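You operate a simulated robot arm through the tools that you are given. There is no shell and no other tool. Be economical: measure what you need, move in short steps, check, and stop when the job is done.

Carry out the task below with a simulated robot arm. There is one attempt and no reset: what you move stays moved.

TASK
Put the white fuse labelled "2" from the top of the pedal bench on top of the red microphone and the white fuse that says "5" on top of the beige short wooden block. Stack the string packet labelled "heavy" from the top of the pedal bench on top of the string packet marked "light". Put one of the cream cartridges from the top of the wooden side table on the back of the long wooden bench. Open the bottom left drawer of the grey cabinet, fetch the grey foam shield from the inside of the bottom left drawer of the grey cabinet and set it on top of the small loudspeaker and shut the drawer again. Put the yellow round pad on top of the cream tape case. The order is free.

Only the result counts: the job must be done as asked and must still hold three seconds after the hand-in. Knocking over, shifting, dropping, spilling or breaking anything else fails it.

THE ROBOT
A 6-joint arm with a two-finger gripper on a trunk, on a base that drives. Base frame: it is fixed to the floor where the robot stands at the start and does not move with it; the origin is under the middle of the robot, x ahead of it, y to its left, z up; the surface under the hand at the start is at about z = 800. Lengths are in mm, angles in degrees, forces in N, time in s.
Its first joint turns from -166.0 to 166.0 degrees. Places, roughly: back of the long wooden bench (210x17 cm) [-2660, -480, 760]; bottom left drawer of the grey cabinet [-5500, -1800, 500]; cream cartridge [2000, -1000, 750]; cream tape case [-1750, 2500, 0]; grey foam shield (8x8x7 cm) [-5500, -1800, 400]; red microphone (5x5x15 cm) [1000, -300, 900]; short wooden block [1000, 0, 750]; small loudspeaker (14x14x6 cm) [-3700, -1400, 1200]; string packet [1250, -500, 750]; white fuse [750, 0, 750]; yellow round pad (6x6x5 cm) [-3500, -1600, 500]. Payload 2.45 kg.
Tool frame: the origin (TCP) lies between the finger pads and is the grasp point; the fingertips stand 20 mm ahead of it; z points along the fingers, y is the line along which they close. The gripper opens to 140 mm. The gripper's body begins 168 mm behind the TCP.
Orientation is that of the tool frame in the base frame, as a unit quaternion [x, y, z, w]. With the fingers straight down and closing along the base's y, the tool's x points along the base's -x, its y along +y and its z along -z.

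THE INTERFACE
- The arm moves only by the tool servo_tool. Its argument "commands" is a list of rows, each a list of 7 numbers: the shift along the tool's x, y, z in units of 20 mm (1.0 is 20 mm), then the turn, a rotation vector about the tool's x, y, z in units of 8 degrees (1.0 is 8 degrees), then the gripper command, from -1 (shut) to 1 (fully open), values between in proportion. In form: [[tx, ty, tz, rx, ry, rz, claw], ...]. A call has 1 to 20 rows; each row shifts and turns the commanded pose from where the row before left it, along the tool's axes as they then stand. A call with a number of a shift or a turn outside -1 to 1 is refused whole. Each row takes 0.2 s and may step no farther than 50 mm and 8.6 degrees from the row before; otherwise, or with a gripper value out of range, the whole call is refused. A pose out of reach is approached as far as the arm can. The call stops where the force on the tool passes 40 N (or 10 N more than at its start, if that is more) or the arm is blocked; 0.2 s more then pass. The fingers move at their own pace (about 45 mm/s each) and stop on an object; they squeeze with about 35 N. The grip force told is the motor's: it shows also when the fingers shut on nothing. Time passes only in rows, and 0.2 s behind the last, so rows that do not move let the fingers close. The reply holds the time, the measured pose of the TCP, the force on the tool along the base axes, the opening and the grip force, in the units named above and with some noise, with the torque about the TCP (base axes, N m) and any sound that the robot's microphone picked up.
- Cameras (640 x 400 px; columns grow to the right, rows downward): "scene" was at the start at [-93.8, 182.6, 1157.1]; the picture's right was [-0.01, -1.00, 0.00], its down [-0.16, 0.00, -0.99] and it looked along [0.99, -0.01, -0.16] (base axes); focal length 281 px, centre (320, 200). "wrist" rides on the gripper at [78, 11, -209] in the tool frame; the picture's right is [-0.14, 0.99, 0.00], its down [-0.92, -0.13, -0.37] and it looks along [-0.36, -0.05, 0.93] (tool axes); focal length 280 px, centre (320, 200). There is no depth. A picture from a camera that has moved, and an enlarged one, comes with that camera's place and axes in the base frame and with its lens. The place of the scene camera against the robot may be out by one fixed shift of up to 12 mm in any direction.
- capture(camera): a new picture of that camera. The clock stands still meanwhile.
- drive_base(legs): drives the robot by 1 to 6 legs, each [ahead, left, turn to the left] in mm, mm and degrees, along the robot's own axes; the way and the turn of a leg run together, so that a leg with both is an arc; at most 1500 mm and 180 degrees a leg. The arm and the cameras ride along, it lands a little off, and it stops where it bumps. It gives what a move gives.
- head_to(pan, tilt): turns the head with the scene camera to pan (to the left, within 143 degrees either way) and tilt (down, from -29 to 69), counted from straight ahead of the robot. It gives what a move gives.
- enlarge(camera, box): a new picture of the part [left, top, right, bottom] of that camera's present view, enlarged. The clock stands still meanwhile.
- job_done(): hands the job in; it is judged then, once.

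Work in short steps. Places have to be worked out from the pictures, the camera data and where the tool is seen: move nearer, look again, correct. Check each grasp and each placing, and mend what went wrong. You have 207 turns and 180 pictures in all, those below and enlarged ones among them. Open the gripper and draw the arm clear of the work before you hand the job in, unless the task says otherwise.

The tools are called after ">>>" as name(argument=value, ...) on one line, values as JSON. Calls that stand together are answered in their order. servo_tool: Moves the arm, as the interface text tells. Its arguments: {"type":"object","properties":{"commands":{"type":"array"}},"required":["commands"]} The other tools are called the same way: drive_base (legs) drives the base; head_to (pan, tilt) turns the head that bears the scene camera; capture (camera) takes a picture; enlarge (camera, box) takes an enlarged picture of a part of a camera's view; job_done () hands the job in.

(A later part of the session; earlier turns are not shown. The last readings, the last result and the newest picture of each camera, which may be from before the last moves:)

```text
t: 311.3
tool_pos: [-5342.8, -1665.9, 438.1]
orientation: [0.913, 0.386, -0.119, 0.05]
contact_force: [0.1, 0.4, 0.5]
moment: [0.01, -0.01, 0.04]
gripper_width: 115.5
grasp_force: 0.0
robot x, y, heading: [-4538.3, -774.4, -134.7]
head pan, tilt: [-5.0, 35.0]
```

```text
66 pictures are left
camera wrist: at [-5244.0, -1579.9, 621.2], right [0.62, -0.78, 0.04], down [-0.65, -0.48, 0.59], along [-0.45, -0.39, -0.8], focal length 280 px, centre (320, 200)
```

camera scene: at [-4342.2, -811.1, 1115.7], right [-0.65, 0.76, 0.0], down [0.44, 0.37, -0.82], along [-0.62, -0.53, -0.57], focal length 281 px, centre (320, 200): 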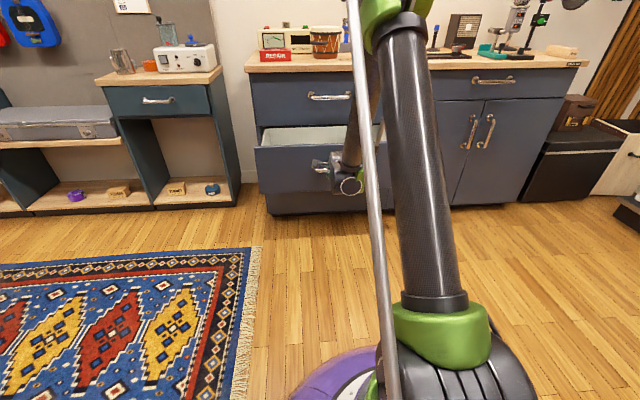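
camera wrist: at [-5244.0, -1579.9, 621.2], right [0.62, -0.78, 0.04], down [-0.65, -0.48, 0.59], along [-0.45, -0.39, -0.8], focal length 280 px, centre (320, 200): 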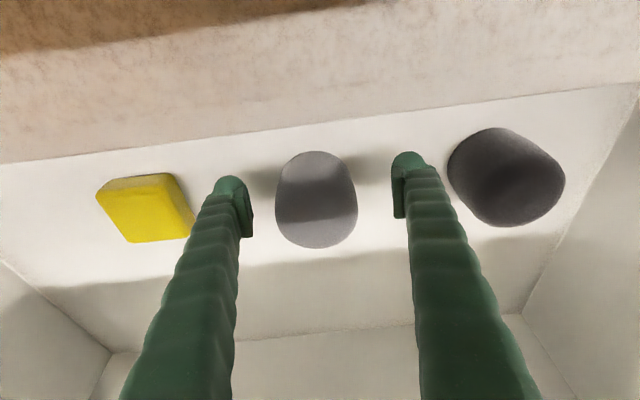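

Shield is centred; its widest part is ~19 mm below the TCP. Lower 16 mm and close.

>>> servo_tool(commands=[[0, 0, 0.4, 0, 0, 0, 0.65], [0, 0, 0.4, 0, 0, 0, 0.65], [0, 0, 0, 0, 0, 0, 0.65], [0, 0, 0, 0, 0, 0, -1], [0, 0, 0, 0, 0, 0, -1], [0, 0, 0, 0, 0, 0, -1], [0, 0, 0, 0, 0, 0, -1], [0, 0, 0, 0, 0, 0, -1]])

>>> capture(camera="wrist")

```text
t: 311.9
tool_pos: [-5343.7, -1666.7, 432.0]
orientation: [0.913, 0.386, -0.119, 0.051]
contact_force: [-2.1, -1.3, 26.5]
moment: [2.74, -2.84, 0.07]
gripper_width: 115.3
grasp_force: 0.1
robot x, y, heading: [-4535.6, -772.6, -135.0]
head pan, tilt: [-5.0, 35.0]
stopped in row 2: the force on the tool passed its limit at 52 N (the readings are from after the stop); the commanded pose is now the measured one
```

```text
65 pictures are left
camera wrist: at [-5245.7, -1581.2, 613.5], right [0.62, -0.78, 0.04], down [-0.65, -0.48, 0.59], along [-0.45, -0.39, -0.8], focal length 280 px, centre (320, 200)
```

wrist: 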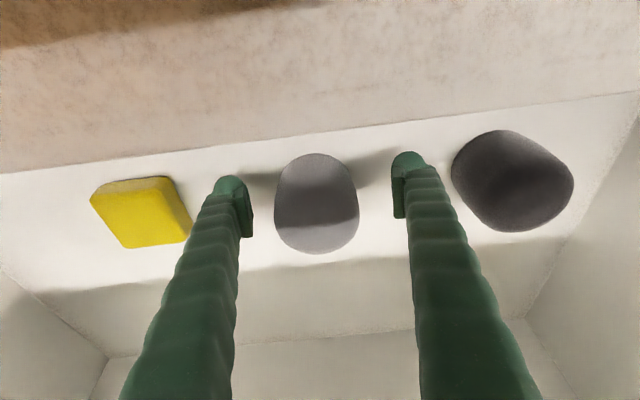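

The torque shows the camera housing touching the drawer front (150 mm behind the TCP), so I can't go lower at this tilt. I raise 6 mm, reduce the tilt to ~10° and try a little lower from there.

>>> servo_tool(commands=[[0, 0, -0.4, 0, 0, 0, 0.65], [0, 0, 0, 0, 0.65, 0, 0.65], [0, 0, 0, 0, 0, 0, 0.65], [0, 0, 0.35, 0, 0, 0, 0.65], [0, 0, 0.3, 0, 0, 0, 0.65], [0, 0, 0, 0, 0, 0, 0.65]])

```text
t: 313.3
tool_pos: [-5344.1, -1668.0, 425.1]
orientation: [0.918, 0.388, -0.078, 0.032]
contact_force: [0.2, 0.3, 0.1]
moment: [-0.02, -0.01, 0.05]
gripper_width: 115.7
grasp_force: 0.0
robot x, y, heading: [-4539.7, -773.4, -134.5]
head pan, tilt: [-5.0, 35.0]
```

Clear at z=425. Close on the shield.

>>> servo_tool(commands=[[0, 0, 0, 0, 0, 0, 0.2], [0, 0, 0, 0, 0, 0, -0.2], [0, 0, 0, 0, 0, 0, -1], [0, 0, 0, 0, 0, 0, -1], [0, 0, 0, 0, 0, 0, -1], [0, 0, 0, 0, 0, 0, -1]])

>>> capture(camera="wrist")

```text
t: 314.7
tool_pos: [-5344.1, -1668.0, 424.7]
orientation: [0.918, 0.388, -0.078, 0.032]
contact_force: [-0.9, 1.0, 2.9]
moment: [-0.04, 0.1, -0.04]
gripper_width: 69.0
grasp_force: 35.2
robot x, y, heading: [-4534.6, -775.6, -134.7]
head pan, tilt: [-5.0, 35.0]
```

```text
64 pictures are left
camera wrist: at [-5258.0, -1594.4, 617.6], right [0.62, -0.79, 0.02], down [-0.68, -0.52, 0.52], along [-0.39, -0.34, -0.86], focal length 280 px, centre (320, 200)
```

wrist: 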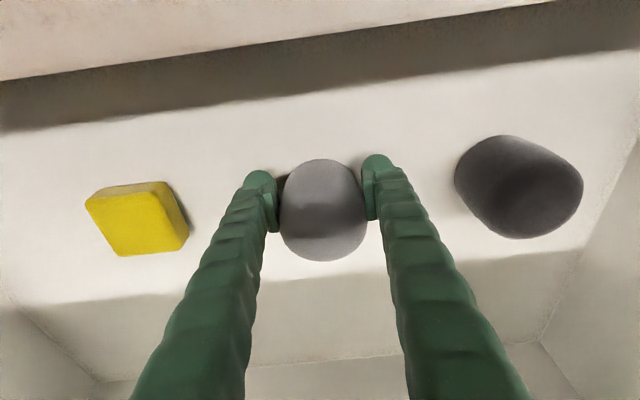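

Shield gripped (69 mm). Lift out along the tool axis, drifting slightly toward me to clear the upper handle.

>>> servo_tool(commands=[[0, 0, -0.5, 0, 0, 0, -1], [0, 0, -1, 0, 0, 0, -1], [0, 0, -1, 0, 0, 0, -1], [0, 0, -1, 0, 0, 0, -1], [0, 0, -1, 0, 0, 0, -1], [0, 0, -1, 0, 0, 0, -1], [0.25, 0, -1, 0, 0, 0, -1], [0.25, 0, -1, 0, 0, 0, -1], [0.25, 0, -1, 0, 0, 0, -1], [0.25, 0, -1, 0, 0, 0, -1], [0.25, 0, -1, 0, 0, 0, -1], [0.5, 0, -1, 0, 0, 0, -1], [0.5, 0, -1, 0, 0, 0, -1], [0.5, 0, -1, 0, 0, 0, -1], [0.5, 0, -1, 0, 0, 0, -1], [0.5, 0, -1, 0, 0, 0, -1], [0.5, 0, -1, 0, 0, 0, -1], [0.5, 0, -1, 0, 0, 0, -1], [0.5, 0, -1, 0, 0, 0, -1], [0, 0, 0, 0, 0, 0, -1]])

>>> capture(camera="wrist")

```text
t: 318.9
tool_pos: [-5228.0, -1548.5, 771.2]
orientation: [0.918, 0.388, -0.078, 0.032]
contact_force: [-0.1, 0.9, 0.8]
moment: [-0.02, 0.01, -0.01]
gripper_width: 67.7
grasp_force: 35.0
robot x, y, heading: [-4535.3, -776.9, -134.6]
head pan, tilt: [-5.0, 35.0]
```

```text
63 pictures are left
camera wrist: at [-5142.2, -1474.7, 964.6], right [0.62, -0.79, 0.02], down [-0.68, -0.52, 0.52], along [-0.39, -0.34, -0.86], focal length 280 px, centre (320, 200)
```

wrist: 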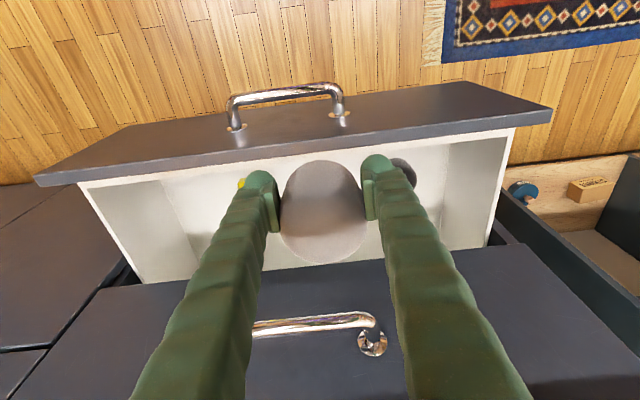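

Shield out. I raise and tuck the arm, then drive to where I can see the front of the tall bookcase.

>>> servo_tool(commands=[[0.9, 0, -1, 0, 0, 0, -1], [0.9, 0, -1, 0, 0, 0, -1], [0.9, 0, -1, 0, 0, 0, -1], [0.9, 0, -1, 0, 0, 0, -1], [0.9, 0, -1, 0, 0, 0, -1], [0.9, 0, -1, 0, 0, 0, -1], [0.9, 0, -1, 0, 0, 0, -1], [0.9, 0, -1, 0, 0, 0, -1], [0.9, 0, -1, 0, 0, 0, -1], [0.9, 0, -1, 0, 0, 0, -1], [0.9, 0, -1, 0, 0, 0, -1], [0.9, 0, -1, 0, 0, 0, -1], [0.9, 0, -1, 0, 0, 0, -1], [0.9, 0, -1, 0, 0, 0, -1]])

>>> drive_base(legs=[[250, 500, 0]])

>>> head_to(pan=115, tilt=10)

>>> capture(camera="scene")

```text
t: 321.9
tool_pos: [-5025.7, -1336.9, 1006.6]
orientation: [0.918, 0.389, -0.077, 0.033]
contact_force: [-1.5, -0.4, -0.6]
moment: [-0.03, -0.02, 0.03]
gripper_width: 66.5
grasp_force: 34.9
robot x, y, heading: [-4535.9, -773.8, -134.8]
head pan, tilt: [-5.0, 35.0]
```

```text
t: 323.7
tool_pos: [-4943.0, -1547.7, 1005.2]
orientation: [0.891, 0.445, -0.075, 0.039]
contact_force: [-0.4, -0.3, -0.5]
moment: [0.02, 0.01, -0.01]
gripper_width: 66.0
grasp_force: 35.2
robot x, y, heading: [-4528.4, -931.9, -127.9]
head pan, tilt: [-5.0, 35.0]
stopped in leg 1: the robot was blocked; the commanded pose is now the measured one
```

```text
t: 325.7
tool_pos: [-4942.9, -1548.9, 1005.3]
orientation: [0.892, 0.445, -0.075, 0.038]
contact_force: [-0.6, -0.3, -0.3]
moment: [-0.03, -0.04, -0.01]
gripper_width: 65.1
grasp_force: 35.4
robot x, y, heading: [-4527.0, -933.2, -127.7]
head pan, tilt: [115.0, 10.0]
```

```text
62 pictures are left
camera scene: at [-4178.3, -899.1, 1155.8], right [-0.22, -0.98, 0.0], down [-0.17, 0.04, -0.98], along [0.96, -0.22, -0.17], focal length 281 px, centre (320, 200)
```

scene: 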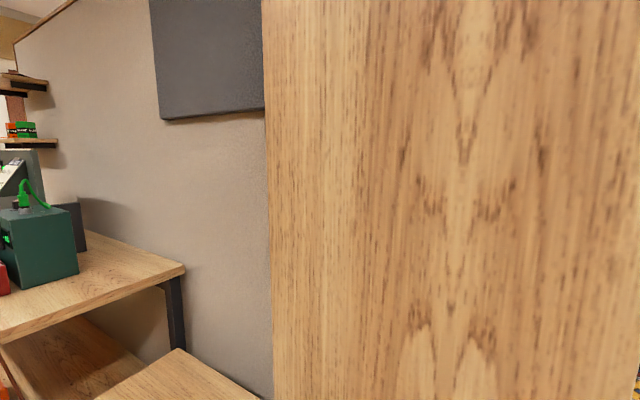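

The base bumped something on its left. I look down there.

>>> head_to(pan=85, tilt=55)

>>> capture(camera="scene")

>>> capture(camera="wrist")

```text
t: 326.8
tool_pos: [-4943.7, -1546.5, 1005.1]
orientation: [0.892, 0.444, -0.074, 0.038]
contact_force: [-0.2, 0.8, 0.3]
moment: [0.02, 0.03, -0.01]
gripper_width: 65.3
grasp_force: 35.3
robot x, y, heading: [-4527.1, -930.8, -127.7]
head pan, tilt: [85.0, 55.0]
```

```text
61 pictures are left
camera scene: at [-4216.0, -927.6, 1087.5], right [-0.68, -0.74, 0.0], down [-0.6, 0.55, -0.57], along [0.42, -0.39, -0.82], focal length 281 px, centre (320, 200)
```

scene: 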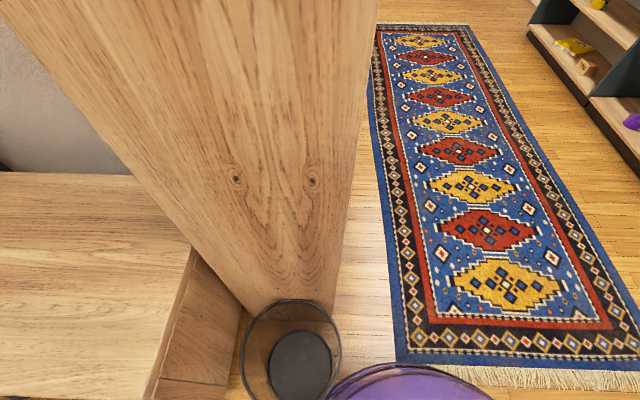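

```text
60 pictures are left
camera wrist: at [-4866.7, -1464.9, 1198.3], right [0.71, -0.7, 0.02], down [-0.61, -0.6, 0.52], along [-0.35, -0.38, -0.86], focal length 280 px, centre (320, 200)
```

wrist: 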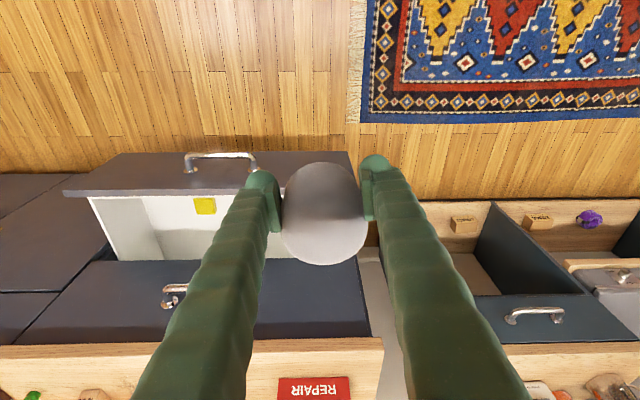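

It stopped against a wire wastebasket next to the bookcase (still upright). I move clear of it; first raise and tuck the arm, then go around into the aisle in front of the bookcase.

>>> servo_tool(commands=[[0.6, 0, -0.9, 0, 0, 0, -1], [0.6, 0, -0.9, 0, 0, 0, -1], [0.6, 0, -0.9, 0, 0, 0, -1], [0.6, 0, -0.9, 0, 0, 0, -1], [0.6, 0, -0.9, 0, 0, 0, -1], [0.6, 0, -0.9, 0, 0, 0, -1], [0.6, 0, -0.9, 0, 0, 0, -1], [0.6, 0, -0.9, 0, 0, 0, -1], [0.6, 0, -0.9, 0, 0, 0, -1], [0, 0, 0, 0, 0, 0, -1]])

>>> drive_base(legs=[[410, -120, 0], [90, 893, 0]])

>>> head_to(pan=135, tilt=10)

>>> capture(camera="scene")

```text
t: 329.0
tool_pos: [-4863.5, -1443.4, 1147.9]
orientation: [0.892, 0.445, -0.074, 0.038]
contact_force: [0.8, -0.3, -0.2]
moment: [0.01, 0.06, 0.02]
gripper_width: 64.5
grasp_force: 35.6
robot x, y, heading: [-4525.2, -931.4, -127.5]
head pan, tilt: [85.0, 55.0]
```

```text
t: 336.0
tool_pos: [-4562.3, -2312.5, 1145.5]
orientation: [0.892, 0.444, -0.075, 0.038]
contact_force: [-0.5, -0.8, 0.9]
moment: [0.02, 0.0, 0.03]
gripper_width: 62.5
grasp_force: 34.7
robot x, y, heading: [-4226.3, -1798.6, -127.7]
head pan, tilt: [85.0, 55.0]
```

```text
t: 337.1
tool_pos: [-4562.9, -2311.6, 1146.2]
orientation: [0.892, 0.444, -0.074, 0.038]
contact_force: [-0.6, -1.0, 0.5]
moment: [-0.01, 0.01, 0.0]
gripper_width: 62.3
grasp_force: 35.1
robot x, y, heading: [-4225.6, -1798.0, -127.5]
head pan, tilt: [135.0, 10.0]
```

```text
59 pictures are left
camera scene: at [-3876.7, -1735.3, 1155.7], right [0.13, -0.99, 0.0], down [-0.17, -0.02, -0.98], along [0.98, 0.13, -0.17], focal length 281 px, centre (320, 200)
```

scene: 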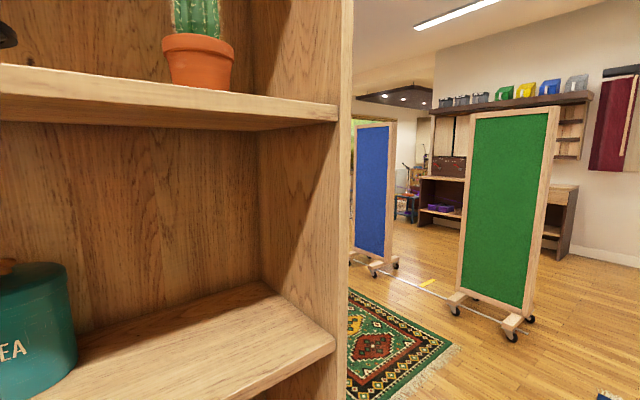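

The bookcase opens toward this aisle. I back toward the other side and turn to face it.

>>> drive_base(legs=[[300, -40, 0], [0, 0, 172.5]])

>>> head_to(pan=10, tilt=12)

>>> capture(camera="scene")

>>> capture(camera="wrist")

```text
t: 346.3
tool_pos: [-4040.9, -1545.3, 1146.5]
orientation: [-0.385, 0.919, 0.033, 0.076]
contact_force: [0.3, 0.5, -0.6]
moment: [0.01, 0.03, -0.01]
gripper_width: 58.5
grasp_force: 35.5
robot x, y, heading: [-4440.2, -2009.2, 45.1]
head pan, tilt: [135.0, 10.0]
```

```text
t: 348.3
tool_pos: [-4040.8, -1546.3, 1147.3]
orientation: [-0.385, 0.919, 0.033, 0.077]
contact_force: [0.1, 1.2, -0.5]
moment: [0.06, 0.01, -0.01]
gripper_width: 58.2
grasp_force: 34.6
robot x, y, heading: [-4439.5, -2010.9, 45.2]
head pan, tilt: [10.0, 12.0]
```

```text
58 pictures are left
camera scene: at [-4641.5, -1935.1, 1152.5], right [0.82, -0.57, 0.0], down [-0.12, -0.17, -0.98], along [0.56, 0.8, -0.21], focal length 281 px, centre (320, 200)
```

scene: 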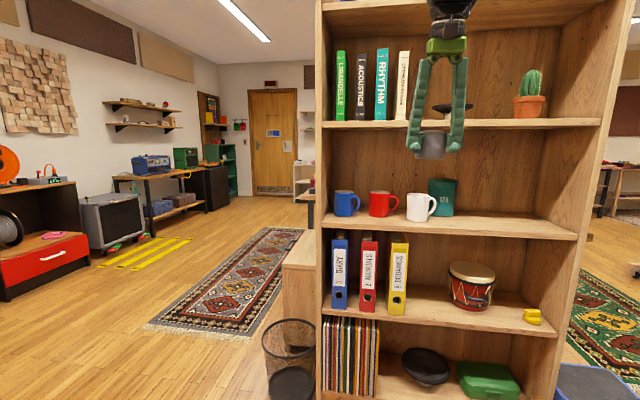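

```text
57 pictures are left
camera wrist: at [-4125.9, -1617.9, 1339.3], right [-0.61, 0.79, 0.02], down [0.68, 0.51, 0.52], along [0.4, 0.33, -0.86], focal length 280 px, centre (320, 200)
```

wrist: 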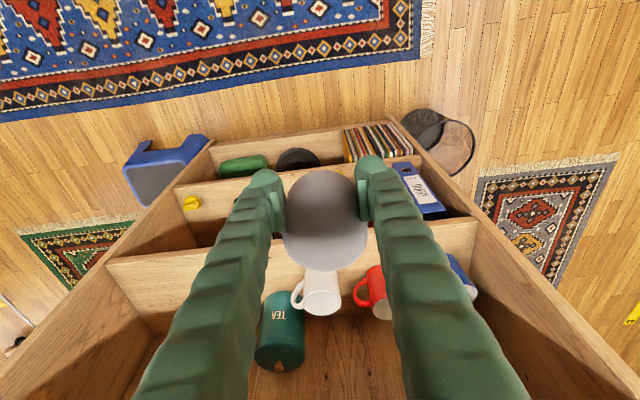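

The bookcase: yellow pad on a lower shelf edge; the loudspeaker seems to be behind my gripper on the cactus shelf. I zoom there.

>>> enlarge(camera="scene", box=[380, 50, 560, 170])

>>> enlarge(camera="wrist", box=[240, 140, 400, 300])

```text
3.33 times, centred on (470, 110) of scene
camera zoom: at [-4641.5, -1935.1, 1152.5], right [0.82, -0.57, 0.0], down [-0.12, -0.17, -0.98], along [0.56, 0.8, -0.21], focal length 937 px, centre (-180, 500)
```

zoom: 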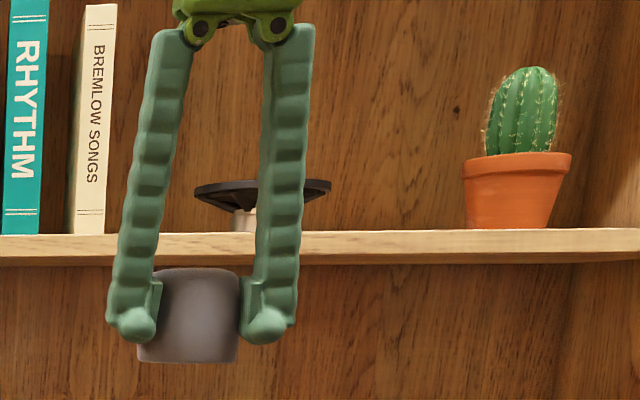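

```text
2.50 times, centred on (320, 220) of wrist
camera zoom: at [-4125.9, -1617.9, 1339.3], right [-0.61, 0.79, 0.02], down [0.68, 0.51, 0.52], along [0.4, 0.33, -0.86], focal length 701 px, centre (320, 150)
```

zoom: 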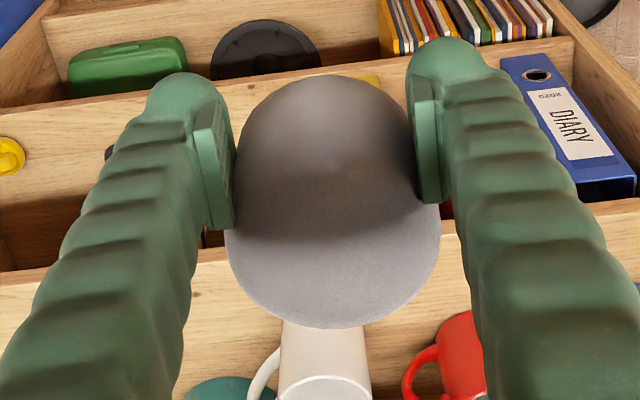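

The speaker is a face-up driver on the cactus shelf (≈u -1645, v -3606, rim z≈1270), with only ~300 mm headroom. I'll enter with the tool tilted ~42°; first rise to z≈1400 in front and tilt.

>>> servo_tool(commands=[[-0.167, 0, -0.98, 0, 0, 0, -1], [-0.167, 0, -0.98, 0, 0, 0, -1], [-0.167, 0, -0.98, 0, 0, 0, -1], [-0.167, 0, -0.98, 0, 0, 0, -1], [-0.167, 0, -0.98, 0, 0, 0, -1], [-0.167, 0, -0.98, 0, 0, 0, -1], [-0.167, 0, -0.98, 0, 0, 0, -1], [-0.167, 0, -0.98, 0, 0, 0, -1], [-0.167, 0, -0.98, 0, 0, 0, -1], [-0.167, 0, -0.98, 0, 0, 0, -1], [-0.167, 0, -0.98, 0, 0, 0, -1], [0, 0, 0, 0, -1, 0, -1], [0, 0, 0, 0, -1, 0, -1], [0, 0, 0, 0, -1, 0, -1], [0, 0, 0, 0, -1, 0, -1], [0, 0, 0, 0, 0, 0, -1]])

>>> capture(camera="wrist")

>>> capture(camera="scene")

```text
t: 351.7
tool_pos: [-4041.0, -1546.0, 1364.3]
orientation: [-0.361, 0.862, 0.138, 0.328]
contact_force: [-0.7, 0.0, 0.1]
moment: [0.0, 0.02, -0.03]
gripper_width: 57.0
grasp_force: 35.3
robot x, y, heading: [-4442.4, -2008.6, 45.1]
head pan, tilt: [10.0, 12.0]
```

```text
54 pictures are left
camera wrist: at [-4185.7, -1679.3, 1468.9], right [-0.64, 0.77, 0.09], down [0.4, 0.23, 0.89], along [0.66, 0.6, -0.45], focal length 280 px, centre (320, 200)
```

wrist: 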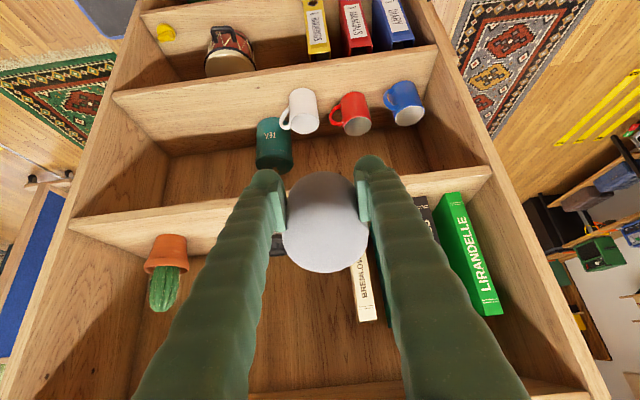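

```text
53 pictures are left
camera scene: at [-4641.5, -1935.1, 1152.5], right [0.82, -0.57, 0.0], down [-0.12, -0.17, -0.98], along [0.56, 0.8, -0.21], focal length 281 px, centre (320, 200)
```

scene: 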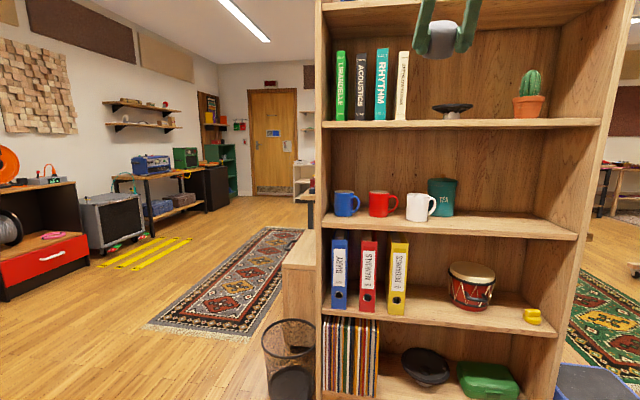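

I need an unobstructed look at the speaker from the wrist, so I shift the tool 240 mm sideways.

>>> servo_tool(commands=[[0, 1, 0, 0, 0, 0, -1], [0, 1, 0, 0, 0, 0, -1], [0, 1, 0, 0, 0, 0, -1], [0, 1, 0, 0, 0, 0, -1], [0, 1, 0, 0, 0, 0, -1], [0, 1, 0, 0, 0, 0, -1], [0, 1, 0, 0, 0, 0, -1], [0, 1, 0, 0, 0, 0, -1], [0, 1, 0, 0, 0, 0, -1], [0, 1, 0, 0, 0, 0, -1], [0, 1, 0, 0, 0, 0, -1], [0, 1, 0, 0, 0, 0, -1], [0, 0, 0, 0, 0, 0, -1]])

>>> enlarge(camera="wrist", box=[40, 140, 360, 340])

```text
t: 354.5
tool_pos: [-4210.9, -1376.4, 1367.4]
orientation: [-0.362, 0.862, 0.139, 0.327]
contact_force: [0.0, -0.2, 0.4]
moment: [0.0, 0.03, 0.02]
gripper_width: 56.3
grasp_force: 34.9
robot x, y, heading: [-4438.9, -2011.2, 44.9]
head pan, tilt: [10.0, 12.0]
```

```text
2.00 times, centred on (200, 240) of wrist
camera zoom: at [-4356.7, -1510.9, 1470.9], right [-0.63, 0.77, 0.09], down [0.4, 0.23, 0.89], along [0.66, 0.6, -0.45], focal length 561 px, centre (560, 120)
```

zoom: 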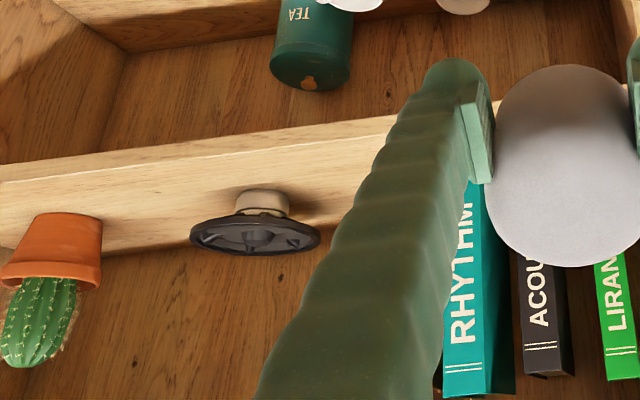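

The speaker is now measured: u≈-1628, v≈-3558, rim z≈1264. I shift back over and move forward into the shelf at z≈1367.

>>> servo_tool(commands=[[0, -0.99, 0, 0, 0, 0, -1], [0, -0.99, 0, 0, 0, 0, -1], [0, -0.99, 0, 0, 0, 0, -1], [0, -0.99, 0, 0, 0, 0, -1], [0, -0.99, 0, 0, 0, 0, -1], [0, -0.99, 0, 0, 0, 0, -1], [0, -0.99, 0, 0, 0, 0, -1], [0, -0.99, 0, 0, 0, 0, -1], [0, -0.99, 0, 0, 0, 0, -1], [0, -0.99, 0, 0, 0, 0, -1], [0, -0.99, 0, 0, 0, 0, -1], [0, -0.99, 0, 0, 0, 0, -1], [0, -0.99, 0, 0, 0, 0, -1], [0, -0.99, 0, 0, 0, 0, -1], [0, -0.99, 0, 0, 0, 0, -1], [0, -0.99, 0, 0, 0, 0, -1], [0, -0.99, 0, 0, 0, 0, -1], [0, -0.99, 0, 0, 0, 0, -1], [0, -0.99, 0, 0, 0, 0, -1], [0, 0, 0, 0, 0, 0, -1]])

>>> servo_tool(commands=[[-0.7467, 0, 0.665, 0, 0, 0, -1], [-0.7467, 0, 0.665, 0, 0, 0, -1], [-0.7467, 0, 0.665, 0, 0, 0, -1], [-0.7467, 0, 0.665, 0, 0, 0, -1], [-0.7467, 0, 0.665, 0, 0, 0, -1], [-0.7467, 0, 0.665, 0, 0, 0, -1], [-0.7467, 0, 0.665, 0, 0, 0, -1], [-0.7467, 0, 0.665, 0, 0, 0, -1], [-0.7467, 0, 0.665, 0, 0, 0, -1], [-0.7467, 0, 0.665, 0, 0, 0, -1], [-0.7467, 0, 0.665, 0, 0, 0, -1], [-0.7467, 0, 0.665, 0, 0, 0, -1], [-0.7467, 0, 0.665, 0, 0, 0, -1], [-0.7467, 0, 0.665, 0, 0, 0, -1], [-0.7467, 0, 0.665, 0, 0, 0, -1], [0, 0, 0, 0, 0, 0, -1]])

>>> enlarge(camera="scene", box=[380, 30, 560, 150])

>>> capture(camera="wrist")

```text
t: 358.7
tool_pos: [-3943.9, -1642.0, 1365.5]
orientation: [-0.361, 0.862, 0.138, 0.327]
contact_force: [-0.5, -0.7, 0.0]
moment: [0.01, 0.0, 0.0]
gripper_width: 54.8
grasp_force: 35.1
robot x, y, heading: [-4444.3, -2010.3, 44.9]
head pan, tilt: [10.0, 12.0]
```

```text
t: 362.1
tool_pos: [-3734.2, -1427.7, 1362.7]
orientation: [-0.362, 0.862, 0.138, 0.326]
contact_force: [-0.7, 0.6, -0.3]
moment: [0.04, 0.03, 0.01]
gripper_width: 54.0
grasp_force: 34.7
robot x, y, heading: [-4444.4, -2010.0, 44.9]
head pan, tilt: [10.0, 12.0]
```

```text
3.33 times, centred on (470, 90) of scene
camera zoom: at [-4641.4, -1935.1, 1152.5], right [0.82, -0.57, 0.0], down [-0.12, -0.17, -0.98], along [0.56, 0.8, -0.21], focal length 937 px, centre (-180, 567)
```

zoom: 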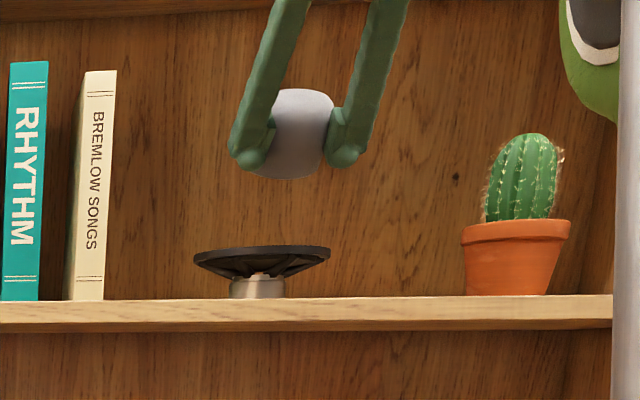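

```text
50 pictures are left
camera wrist: at [-3878.6, -1560.6, 1467.3], right [-0.64, 0.77, 0.09], down [0.4, 0.23, 0.89], along [0.66, 0.6, -0.45], focal length 280 px, centre (320, 200)
```

wrist: 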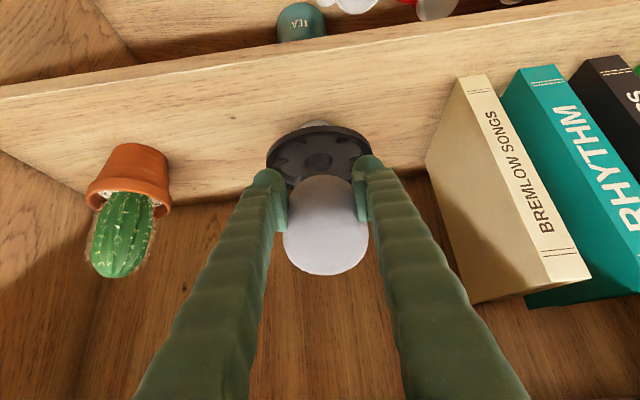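

The speaker's rim centre is at about (u -1630, v -3580, z 1270). There is more headroom than feared, so I reduce the tilt to ~27°, then go forward and down close to contact.

>>> servo_tool(commands=[[0, 0, 0, 0, 0.92, 0, -1], [0, 0, 0, 0, 0.92, 0, -1], [-0.833, 0, 0.424, 0, 0, 0, -1], [-0.833, 0, 0.424, 0, 0, 0, -1], [-0.833, 0, 0.424, 0, 0, 0, -1], [0.34, 0, 0.668, 0, 0, 0, -1], [0.34, 0, 0.668, 0, 0, 0, -1], [0, 0, 0, 0, 0, 0, -1]])

>>> enlarge(camera="scene", box=[380, 30, 560, 150])

>>> capture(camera="wrist")

```text
t: 363.9
tool_pos: [-3707.4, -1396.7, 1309.3]
orientation: [-0.373, 0.89, 0.102, 0.24]
contact_force: [-0.5, 0.5, -0.5]
moment: [0.03, 0.01, -0.01]
gripper_width: 53.3
grasp_force: 34.5
out of reach, approached as far as the arm can: row 2, 4, 5, 7
robot x, y, heading: [-4441.3, -2010.3, 44.9]
head pan, tilt: [10.0, 12.0]
```

```text
3.33 times, centred on (470, 90) of scene
camera zoom: at [-4641.3, -1935.0, 1152.5], right [0.82, -0.57, 0.0], down [-0.12, -0.17, -0.98], along [0.56, 0.8, -0.21], focal length 937 px, centre (-180, 567)
```

zoom: 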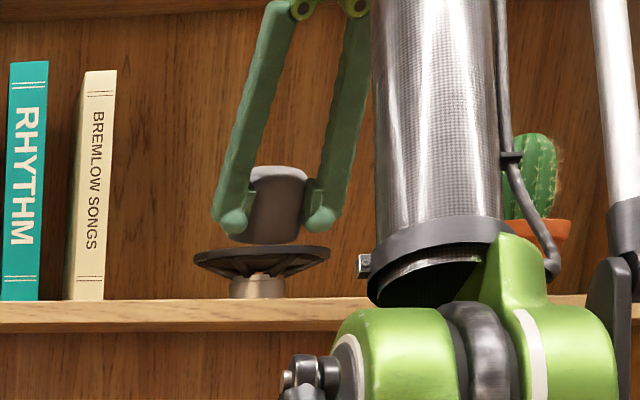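

```text
48 pictures are left
camera wrist: at [-3835.3, -1513.5, 1450.5], right [-0.62, 0.78, 0.07], down [0.52, 0.34, 0.78], along [0.58, 0.53, -0.62], focal length 280 px, centre (320, 200)
```

wrist: 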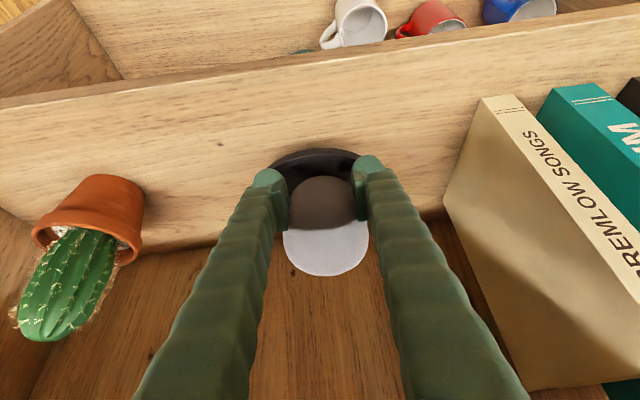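

The shield is just over the rim (≈5 mm). I lower in small steps.

>>> servo_tool(commands=[[0.05, 0, 0.13, 0, 0, 0, -1], [0.05, 0, 0.13, 0, 0, 0, -1], [0.05, 0, 0.13, 0, 0, 0, -1], [0, 0, 0, 0, 0, 0, -1]])

>>> enlarge(camera="scene", box=[400, 60, 520, 140])

```text
t: 364.9
tool_pos: [-3704.0, -1394.6, 1306.3]
orientation: [-0.373, 0.89, 0.102, 0.24]
contact_force: [0.4, 0.8, 0.3]
moment: [-0.01, 0.02, -0.02]
gripper_width: 53.0
grasp_force: 35.1
out of reach, approached as far as the arm can: row 2
robot x, y, heading: [-4440.4, -2010.9, 44.9]
head pan, tilt: [10.0, 12.0]
```

```text
5.00 times, centred on (460, 100) of scene
camera zoom: at [-4641.3, -1935.0, 1152.5], right [0.82, -0.57, 0.0], down [-0.12, -0.17, -0.98], along [0.56, 0.8, -0.21], focal length 1405 px, centre (-380, 700)
```

zoom: 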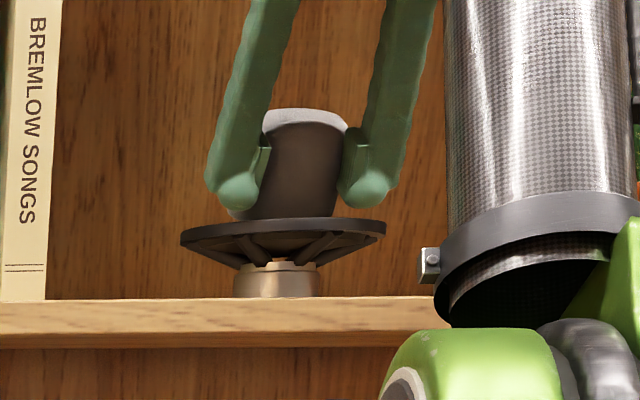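

Nearly touching; continue a few mm.

>>> servo_tool(commands=[[0.07, 0, 0.13, 0, 0, 0, -1], [0.07, 0, 0.13, 0, 0, 0, -1], [0, 0, 0, 0, 0, 0, -1]])

>>> servo_tool(commands=[[0.07, 0, 0.13, 0, 0, 0, -1], [0.07, 0, 0.13, 0, 0, 0, -1], [0, 0, 0, 0, 0, 0, -1]])

```text
t: 365.7
tool_pos: [-3701.9, -1390.0, 1301.6]
orientation: [-0.374, 0.89, 0.102, 0.241]
contact_force: [-1.5, -0.8, 0.1]
moment: [0.01, 0.03, 0.03]
gripper_width: 53.1
grasp_force: 35.0
out of reach, approached as far as the arm can: row 1
robot x, y, heading: [-4440.0, -2007.9, 44.9]
head pan, tilt: [10.0, 12.0]
```

```text
t: 366.5
tool_pos: [-3699.1, -1389.7, 1297.8]
orientation: [-0.373, 0.89, 0.103, 0.242]
contact_force: [-3.2, -1.6, 8.1]
moment: [-0.11, 0.11, -0.02]
gripper_width: 52.6
grasp_force: 35.1
out of reach, approached as far as the arm can: row 1
robot x, y, heading: [-4442.7, -2007.3, 45.1]
head pan, tilt: [10.0, 12.0]
```

Light contact (8 N). I open slowly and look.

>>> servo_tool(commands=[[0, 0, 0, 0, 0, 0, -0.2], [0, 0, 0, 0, 0, 0, -0.1], [0, 0, 0, 0, 0, 0, 0], [0, 0, 0, 0, 0, 0, 0.1], [0, 0, 0, 0, 0, 0, 0.2], [0, 0, 0, 0, 0, 0, 0.3], [0, 0, 0, 0, 0, 0, 0.3]])

>>> enlarge(camera="scene", box=[400, 60, 520, 140])

>>> capture(camera="wrist")

```text
t: 368.1
tool_pos: [-3698.6, -1390.3, 1297.2]
orientation: [-0.374, 0.89, 0.102, 0.241]
contact_force: [0.0, 0.0, -0.6]
moment: [0.01, 0.02, 0.04]
gripper_width: 90.6
grasp_force: 0.0
robot x, y, heading: [-4436.1, -2011.7, 44.9]
head pan, tilt: [10.0, 12.0]
```

```text
5.00 times, centred on (460, 100) of scene
camera zoom: at [-4641.3, -1935.0, 1152.5], right [0.82, -0.57, 0.0], down [-0.12, -0.17, -0.98], along [0.56, 0.8, -0.21], focal length 1405 px, centre (-380, 700)
```

zoom: 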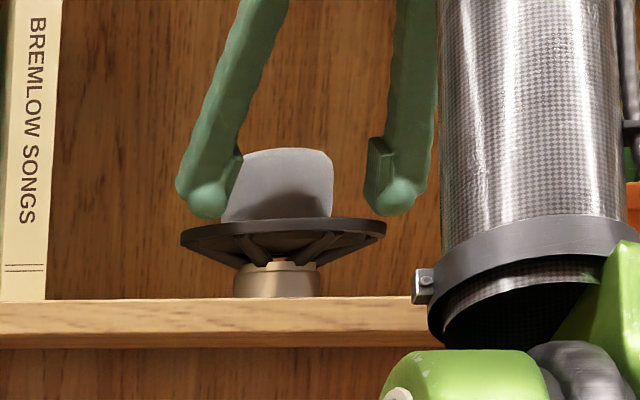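

```text
45 pictures are left
camera wrist: at [-3826.4, -1505.7, 1438.0], right [-0.62, 0.78, 0.07], down [0.52, 0.34, 0.78], along [0.59, 0.53, -0.62], focal length 280 px, centre (320, 200)
```

wrist: 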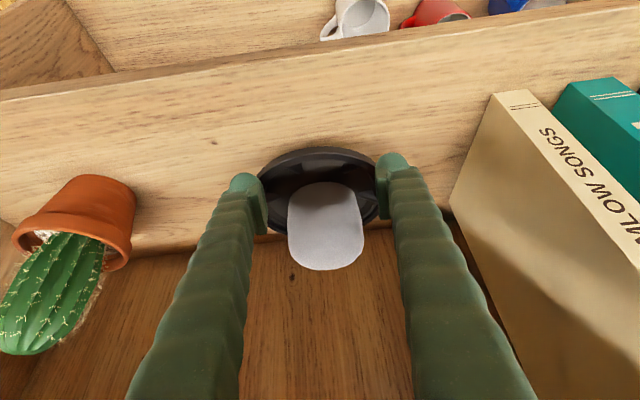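

The shield stands on the speaker. I open a bit more and retreat up-and-back out of the shelf.

>>> servo_tool(commands=[[0, 0, 0, 0, 0, 0, 0.45], [0, 0, 0, 0, 0, 0, 0.45], [0, 0, -0.5, 0, 0, 0, 0.45], [0, 0, -0.8, 0, 0, 0, 0.45], [0.3, 0, -0.8, 0, 0, 0, 0.45], [0.5, 0, -0.8, 0, 0, 0, 0.45], [0.8, 0, -0.5, 0, 0, 0, 0.45], [0.86, 0, -0.5, 0, 0, 0, 0.45], [0.86, 0, -0.5, 0, 0, 0, 0.45], [0.86, 0, -0.5, 0, 0, 0, 0.45], [0.86, 0, -0.5, 0, 0, 0, 0.45], [0.86, 0, -0.5, 0, 0, 0, 0.45], [0.86, 0, -0.5, 0, 0, 0, 0.45], [0.86, 0, -0.5, 0, 0, 0, 0.45], [0.86, 0, -0.5, 0, 0, 0, 0.45], [0.86, 0, -0.5, 0, 0, 0, 0.45], [0.86, 0, -0.5, 0, 0, 0, 0.45], [0.86, 0, -0.5, 0, 0, 0, 0.45], [0, 0, 0, 0, 0, 0, 0.45]])

>>> capture(camera="scene")

```text
t: 372.1
tool_pos: [-3848.3, -1554.1, 1423.7]
orientation: [-0.373, 0.89, 0.102, 0.242]
contact_force: [-0.1, -0.3, -0.1]
moment: [0.03, -0.01, 0.01]
gripper_width: 101.3
grasp_force: 0.0
out of reach, approached as far as the arm can: row 6, 7, 8, 9, 10, 11, 12, 13, 14, 15
robot x, y, heading: [-4438.4, -2011.5, 44.9]
head pan, tilt: [10.0, 12.0]
```

```text
44 pictures are left
camera scene: at [-4641.4, -1935.1, 1152.5], right [0.82, -0.57, 0.0], down [-0.12, -0.17, -0.98], along [0.56, 0.8, -0.21], focal length 281 px, centre (320, 200)
```

scene: 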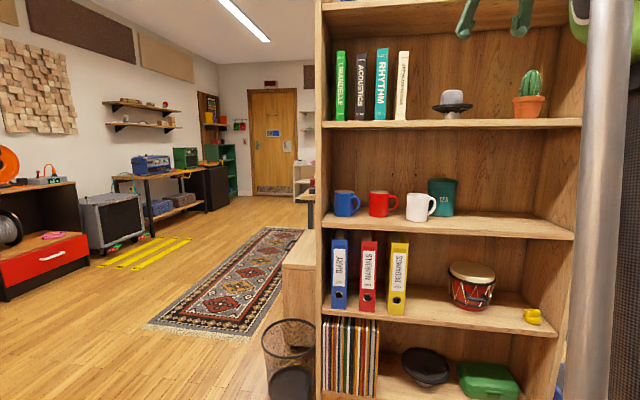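

Shield placed. Now the yellow pad on the third shelf's right end (≈u -1315, v -3620, z≈530). I lower and draw back the arm, then shift the base right.

>>> servo_tool(commands=[[0.787, 0, 0.697, 0, 0, 0, 0], [0.787, 0, 0.697, 0, 0, 0, 0], [0.787, 0, 0.697, 0, 0, 0, 0], [0.787, 0, 0.697, 0, 0, 0, 0], [0.787, 0, 0.697, 0, 0, 0, 0], [0.787, 0, 0.697, 0, 0, 0, 0], [0.787, 0, 0.697, 0, 0, 0, 0], [0.787, 0, 0.697, 0, 0, 0, 0], [0.787, 0, 0.697, 0, 0, 0, 0], [0.787, 0, 0.697, 0, 0, 0, 0], [0.787, 0, 0.697, 0, 0, 0, 0], [0.787, 0, 0.697, 0, 0, 0, 0], [0.787, 0, 0.697, 0, 0, 0, 0], [0.787, 0, 0.697, 0, 0, 0, 0], [0.787, 0, 0.697, 0, 0, 0, 0], [0.787, 0, 0.697, 0, 0, 0, 0], [0.787, 0, 0.697, 0, 0, 0, 0], [0.787, 0, 0.697, 0, 0, 0, 0], [0.787, 0, 0.697, 0, 0, 0, 0], [0.787, 0, 0.697, 0, 0, 0, 0]])

>>> drive_base(legs=[[0, -340, 0]])

>>> capture(camera="wrist")

```text
t: 376.3
tool_pos: [-3937.6, -1646.2, 1024.7]
orientation: [-0.373, 0.89, 0.102, 0.242]
contact_force: [0.3, 0.2, 0.6]
moment: [0.01, -0.02, 0.0]
gripper_width: 69.9
grasp_force: 0.2
robot x, y, heading: [-4441.6, -2011.3, 45.0]
head pan, tilt: [10.0, 12.0]
```

```text
t: 378.5
tool_pos: [-3693.8, -1893.5, 1025.4]
orientation: [-0.371, 0.89, 0.103, 0.243]
contact_force: [0.3, -0.6, 0.0]
moment: [-0.02, -0.03, 0.01]
gripper_width: 70.0
grasp_force: 0.1
robot x, y, heading: [-4196.3, -2251.9, 44.5]
head pan, tilt: [10.0, 12.0]
```

```text
43 pictures are left
camera wrist: at [-3823.6, -2008.0, 1165.7], right [-0.62, 0.78, 0.07], down [0.52, 0.34, 0.79], along [0.59, 0.52, -0.61], focal length 280 px, centre (320, 200)
```

wrist: 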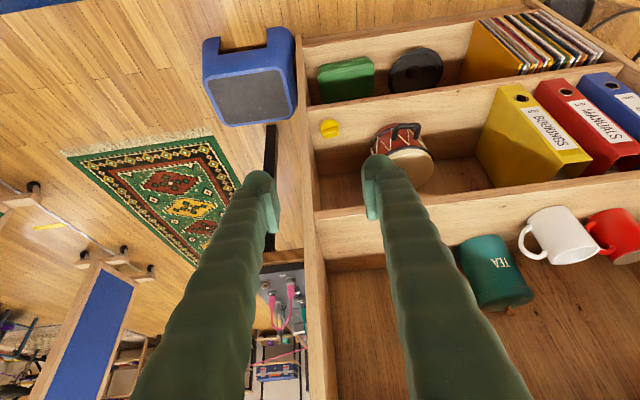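

The pad is at ≈(u -1300, v -3636, z 540), near the bookcase's right wall. I zoom to check the gap to the wall.

>>> enlarge(camera="wrist", box=[280, 90, 400, 165])

```text
5.33 times, centred on (340, 128) of wrist
camera zoom: at [-3823.6, -2008.0, 1165.7], right [-0.62, 0.78, 0.07], down [0.52, 0.34, 0.79], along [0.59, 0.52, -0.61], focal length 1495 px, centre (213, 587)
```

zoom: 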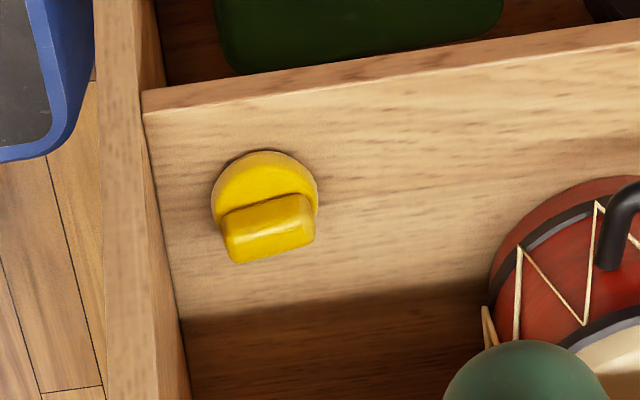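

The pad is a disc with a ridge ~48 mm long lying along the shelf; I'll grip the ridge's ends. Move to a pre-grasp point 120 mm short along the tool axis.

>>> servo_tool(commands=[[-0.064, 0.063, 0.97, 0, 0, 0, -0.08], [-0.064, 0.063, 0.97, 0, 0, 0, -0.08], [-0.064, 0.063, 0.97, 0, 0, 0, -0.08], [-0.064, 0.063, 0.97, 0, 0, 0, -0.08], [-0.064, 0.063, 0.97, 0, 0, 0, -0.08], [-0.064, 0.063, 0.97, 0, 0, 0, -0.08], [-0.064, 0.063, 0.97, 0, 0, 0, -0.08], [-0.064, 0.063, 0.97, 0, 0, 0, -0.08], [-0.064, 0.063, 0.97, 0, 0, 0, -0.08], [-0.064, 0.063, 0.97, 0, 0, 0, -0.08], [-0.064, 0.063, 0.97, 0, 0, 0, -0.08], [-0.064, 0.063, 0.97, 0, 0, 0, -0.08], [-0.064, 0.063, 0.97, 0, 0, 0, -0.08], [-0.064, 0.063, 0.97, 0, 0, 0, -0.08], [-0.064, 0.063, 0.97, 0, 0, 0, -0.08], [-0.064, 0.063, 0.97, 0, 0, 0, -0.08], [-0.064, 0.063, 0.97, 0, 0, 0, -0.08], [-0.064, 0.063, 0.97, 0, 0, 0, -0.08], [-0.064, 0.063, 0.97, 0, 0, 0, -0.08], [0, 0, 0, 0, 0, 0, -0.08]])

>>> capture(camera="wrist")

```text
t: 382.7
tool_pos: [-3566.0, -1727.6, 721.2]
orientation: [-0.37, 0.89, 0.102, 0.244]
contact_force: [0.6, 0.7, 0.5]
moment: [0.0, 0.01, 0.05]
gripper_width: 64.6
grasp_force: 0.1
robot x, y, heading: [-4198.2, -2255.7, 44.5]
head pan, tilt: [10.0, 12.0]
```

```text
41 pictures are left
camera wrist: at [-3694.7, -1842.7, 861.5], right [-0.62, 0.78, 0.07], down [0.52, 0.34, 0.79], along [0.59, 0.52, -0.61], focal length 280 px, centre (320, 200)
```

wrist: 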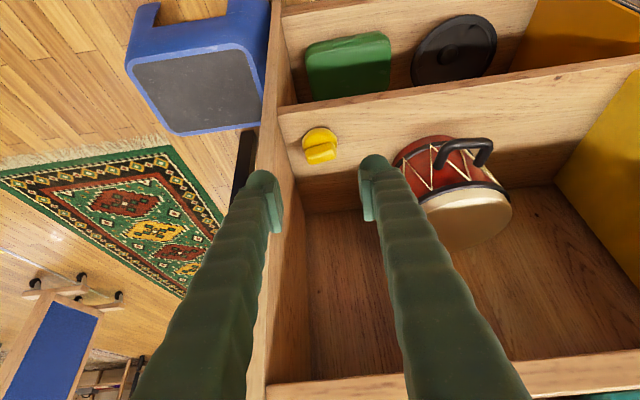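

Refined: ridge at ≈(u -1301.6, v -3622, z 540–555). Advance 150 mm and look.

>>> servo_tool(commands=[[-0.066, 0.01, 0.94, 0, 0, 0, -0.08], [-0.066, 0.01, 0.94, 0, 0, 0, -0.08], [-0.066, 0.01, 0.94, 0, 0, 0, -0.08], [-0.066, 0.01, 0.94, 0, 0, 0, -0.08], [-0.066, 0.01, 0.94, 0, 0, 0, -0.08], [-0.066, 0.01, 0.94, 0, 0, 0, -0.08], [-0.066, 0.01, 0.94, 0, 0, 0, -0.08], [0, 0, 0, 0, 0, 0, -0.08]])

>>> capture(camera="wrist")

```text
t: 384.5
tool_pos: [-3513.2, -1671.5, 612.8]
orientation: [-0.371, 0.89, 0.102, 0.243]
contact_force: [0.5, -0.2, 0.2]
moment: [0.0, -0.02, -0.01]
gripper_width: 64.3
grasp_force: 0.0
robot x, y, heading: [-4199.5, -2253.3, 44.5]
head pan, tilt: [10.0, 12.0]
```

```text
40 pictures are left
camera wrist: at [-3642.4, -1786.9, 753.1], right [-0.62, 0.78, 0.07], down [0.52, 0.34, 0.79], along [0.59, 0.52, -0.61], focal length 280 px, centre (320, 200)
```

wrist: 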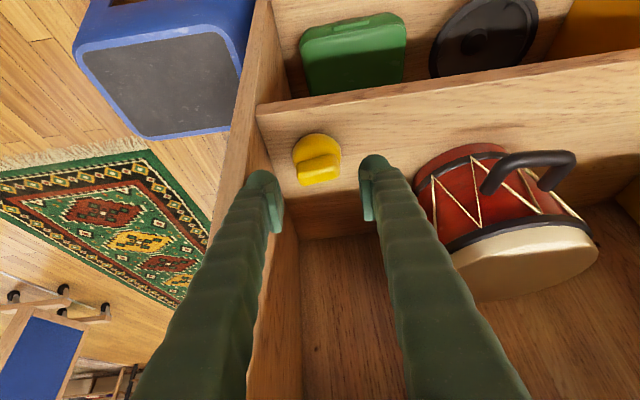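

Ridge ≈(v -3614, z 532), and the wall-side finger has only ~7 mm; I narrow the opening a bit, shift 2 mm from the wall and advance 50 mm.

>>> servo_tool(commands=[[0, 0.1, 0, 0, 0, 0, -0.17], [-0.05, 0, 0.85, 0, 0, 0, -0.17], [-0.05, 0, 0.85, 0, 0, 0, -0.17], [-0.05, 0, 0.85, 0, 0, 0, -0.17], [0, 0, 0, 0, 0, 0, -0.17]])

>>> capture(camera="wrist")

```text
t: 385.7
tool_pos: [-3494.3, -1650.6, 570.7]
orientation: [-0.371, 0.89, 0.102, 0.244]
contact_force: [-0.3, 0.1, -0.1]
moment: [0.01, -0.02, -0.03]
gripper_width: 58.4
grasp_force: 0.0
robot x, y, heading: [-4198.2, -2254.7, 44.7]
head pan, tilt: [10.0, 12.0]
```

```text
39 pictures are left
camera wrist: at [-3623.8, -1766.0, 710.4], right [-0.62, 0.78, 0.07], down [0.52, 0.34, 0.79], along [0.59, 0.52, -0.61], focal length 280 px, centre (320, 200)
```

wrist: 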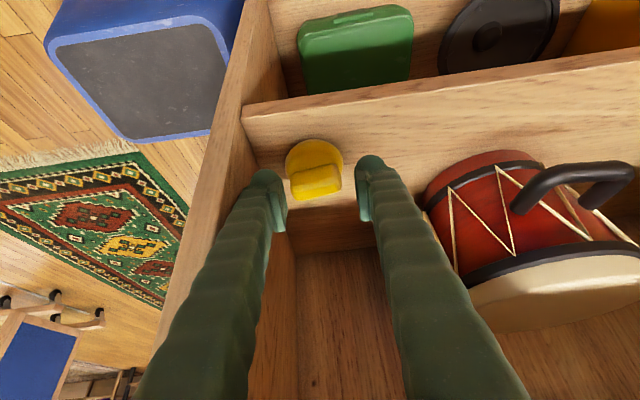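

Shift 3 mm back toward the ridge centre, advance 32 mm and close.

>>> servo_tool(commands=[[0, -0.15, 0.5, 0, 0, 0, -0.17], [0, 0, 0.5, 0, 0, 0, -0.17], [0, 0, 0.5, 0, 0, 0, -0.17], [0, 0, 0, 0, 0, 0, -0.17]])

>>> enlarge(camera="wrist", box=[230, 120, 410, 250])

```text
t: 386.7
tool_pos: [-3479.6, -1641.8, 543.0]
orientation: [-0.372, 0.89, 0.102, 0.243]
contact_force: [0.0, 0.5, 0.1]
moment: [-0.02, -0.01, 0.03]
gripper_width: 58.0
grasp_force: 0.1
robot x, y, heading: [-4201.4, -2252.1, 44.4]
head pan, tilt: [10.0, 12.0]
```

```text
3.08 times, centred on (320, 185) of wrist
camera zoom: at [-3610.5, -1757.6, 683.8], right [-0.62, 0.78, 0.07], down [0.52, 0.34, 0.79], along [0.59, 0.52, -0.61], focal length 863 px, centre (320, 246)
```

zoom: 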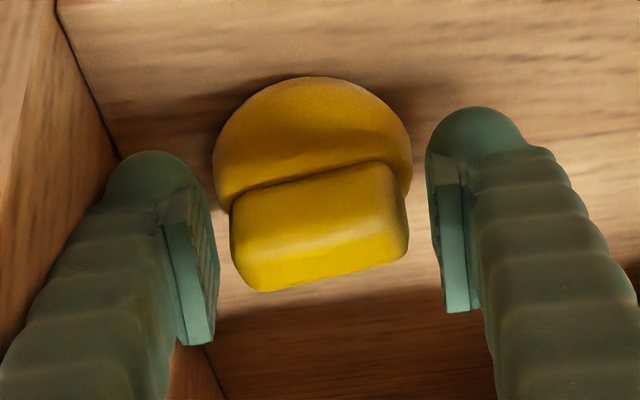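

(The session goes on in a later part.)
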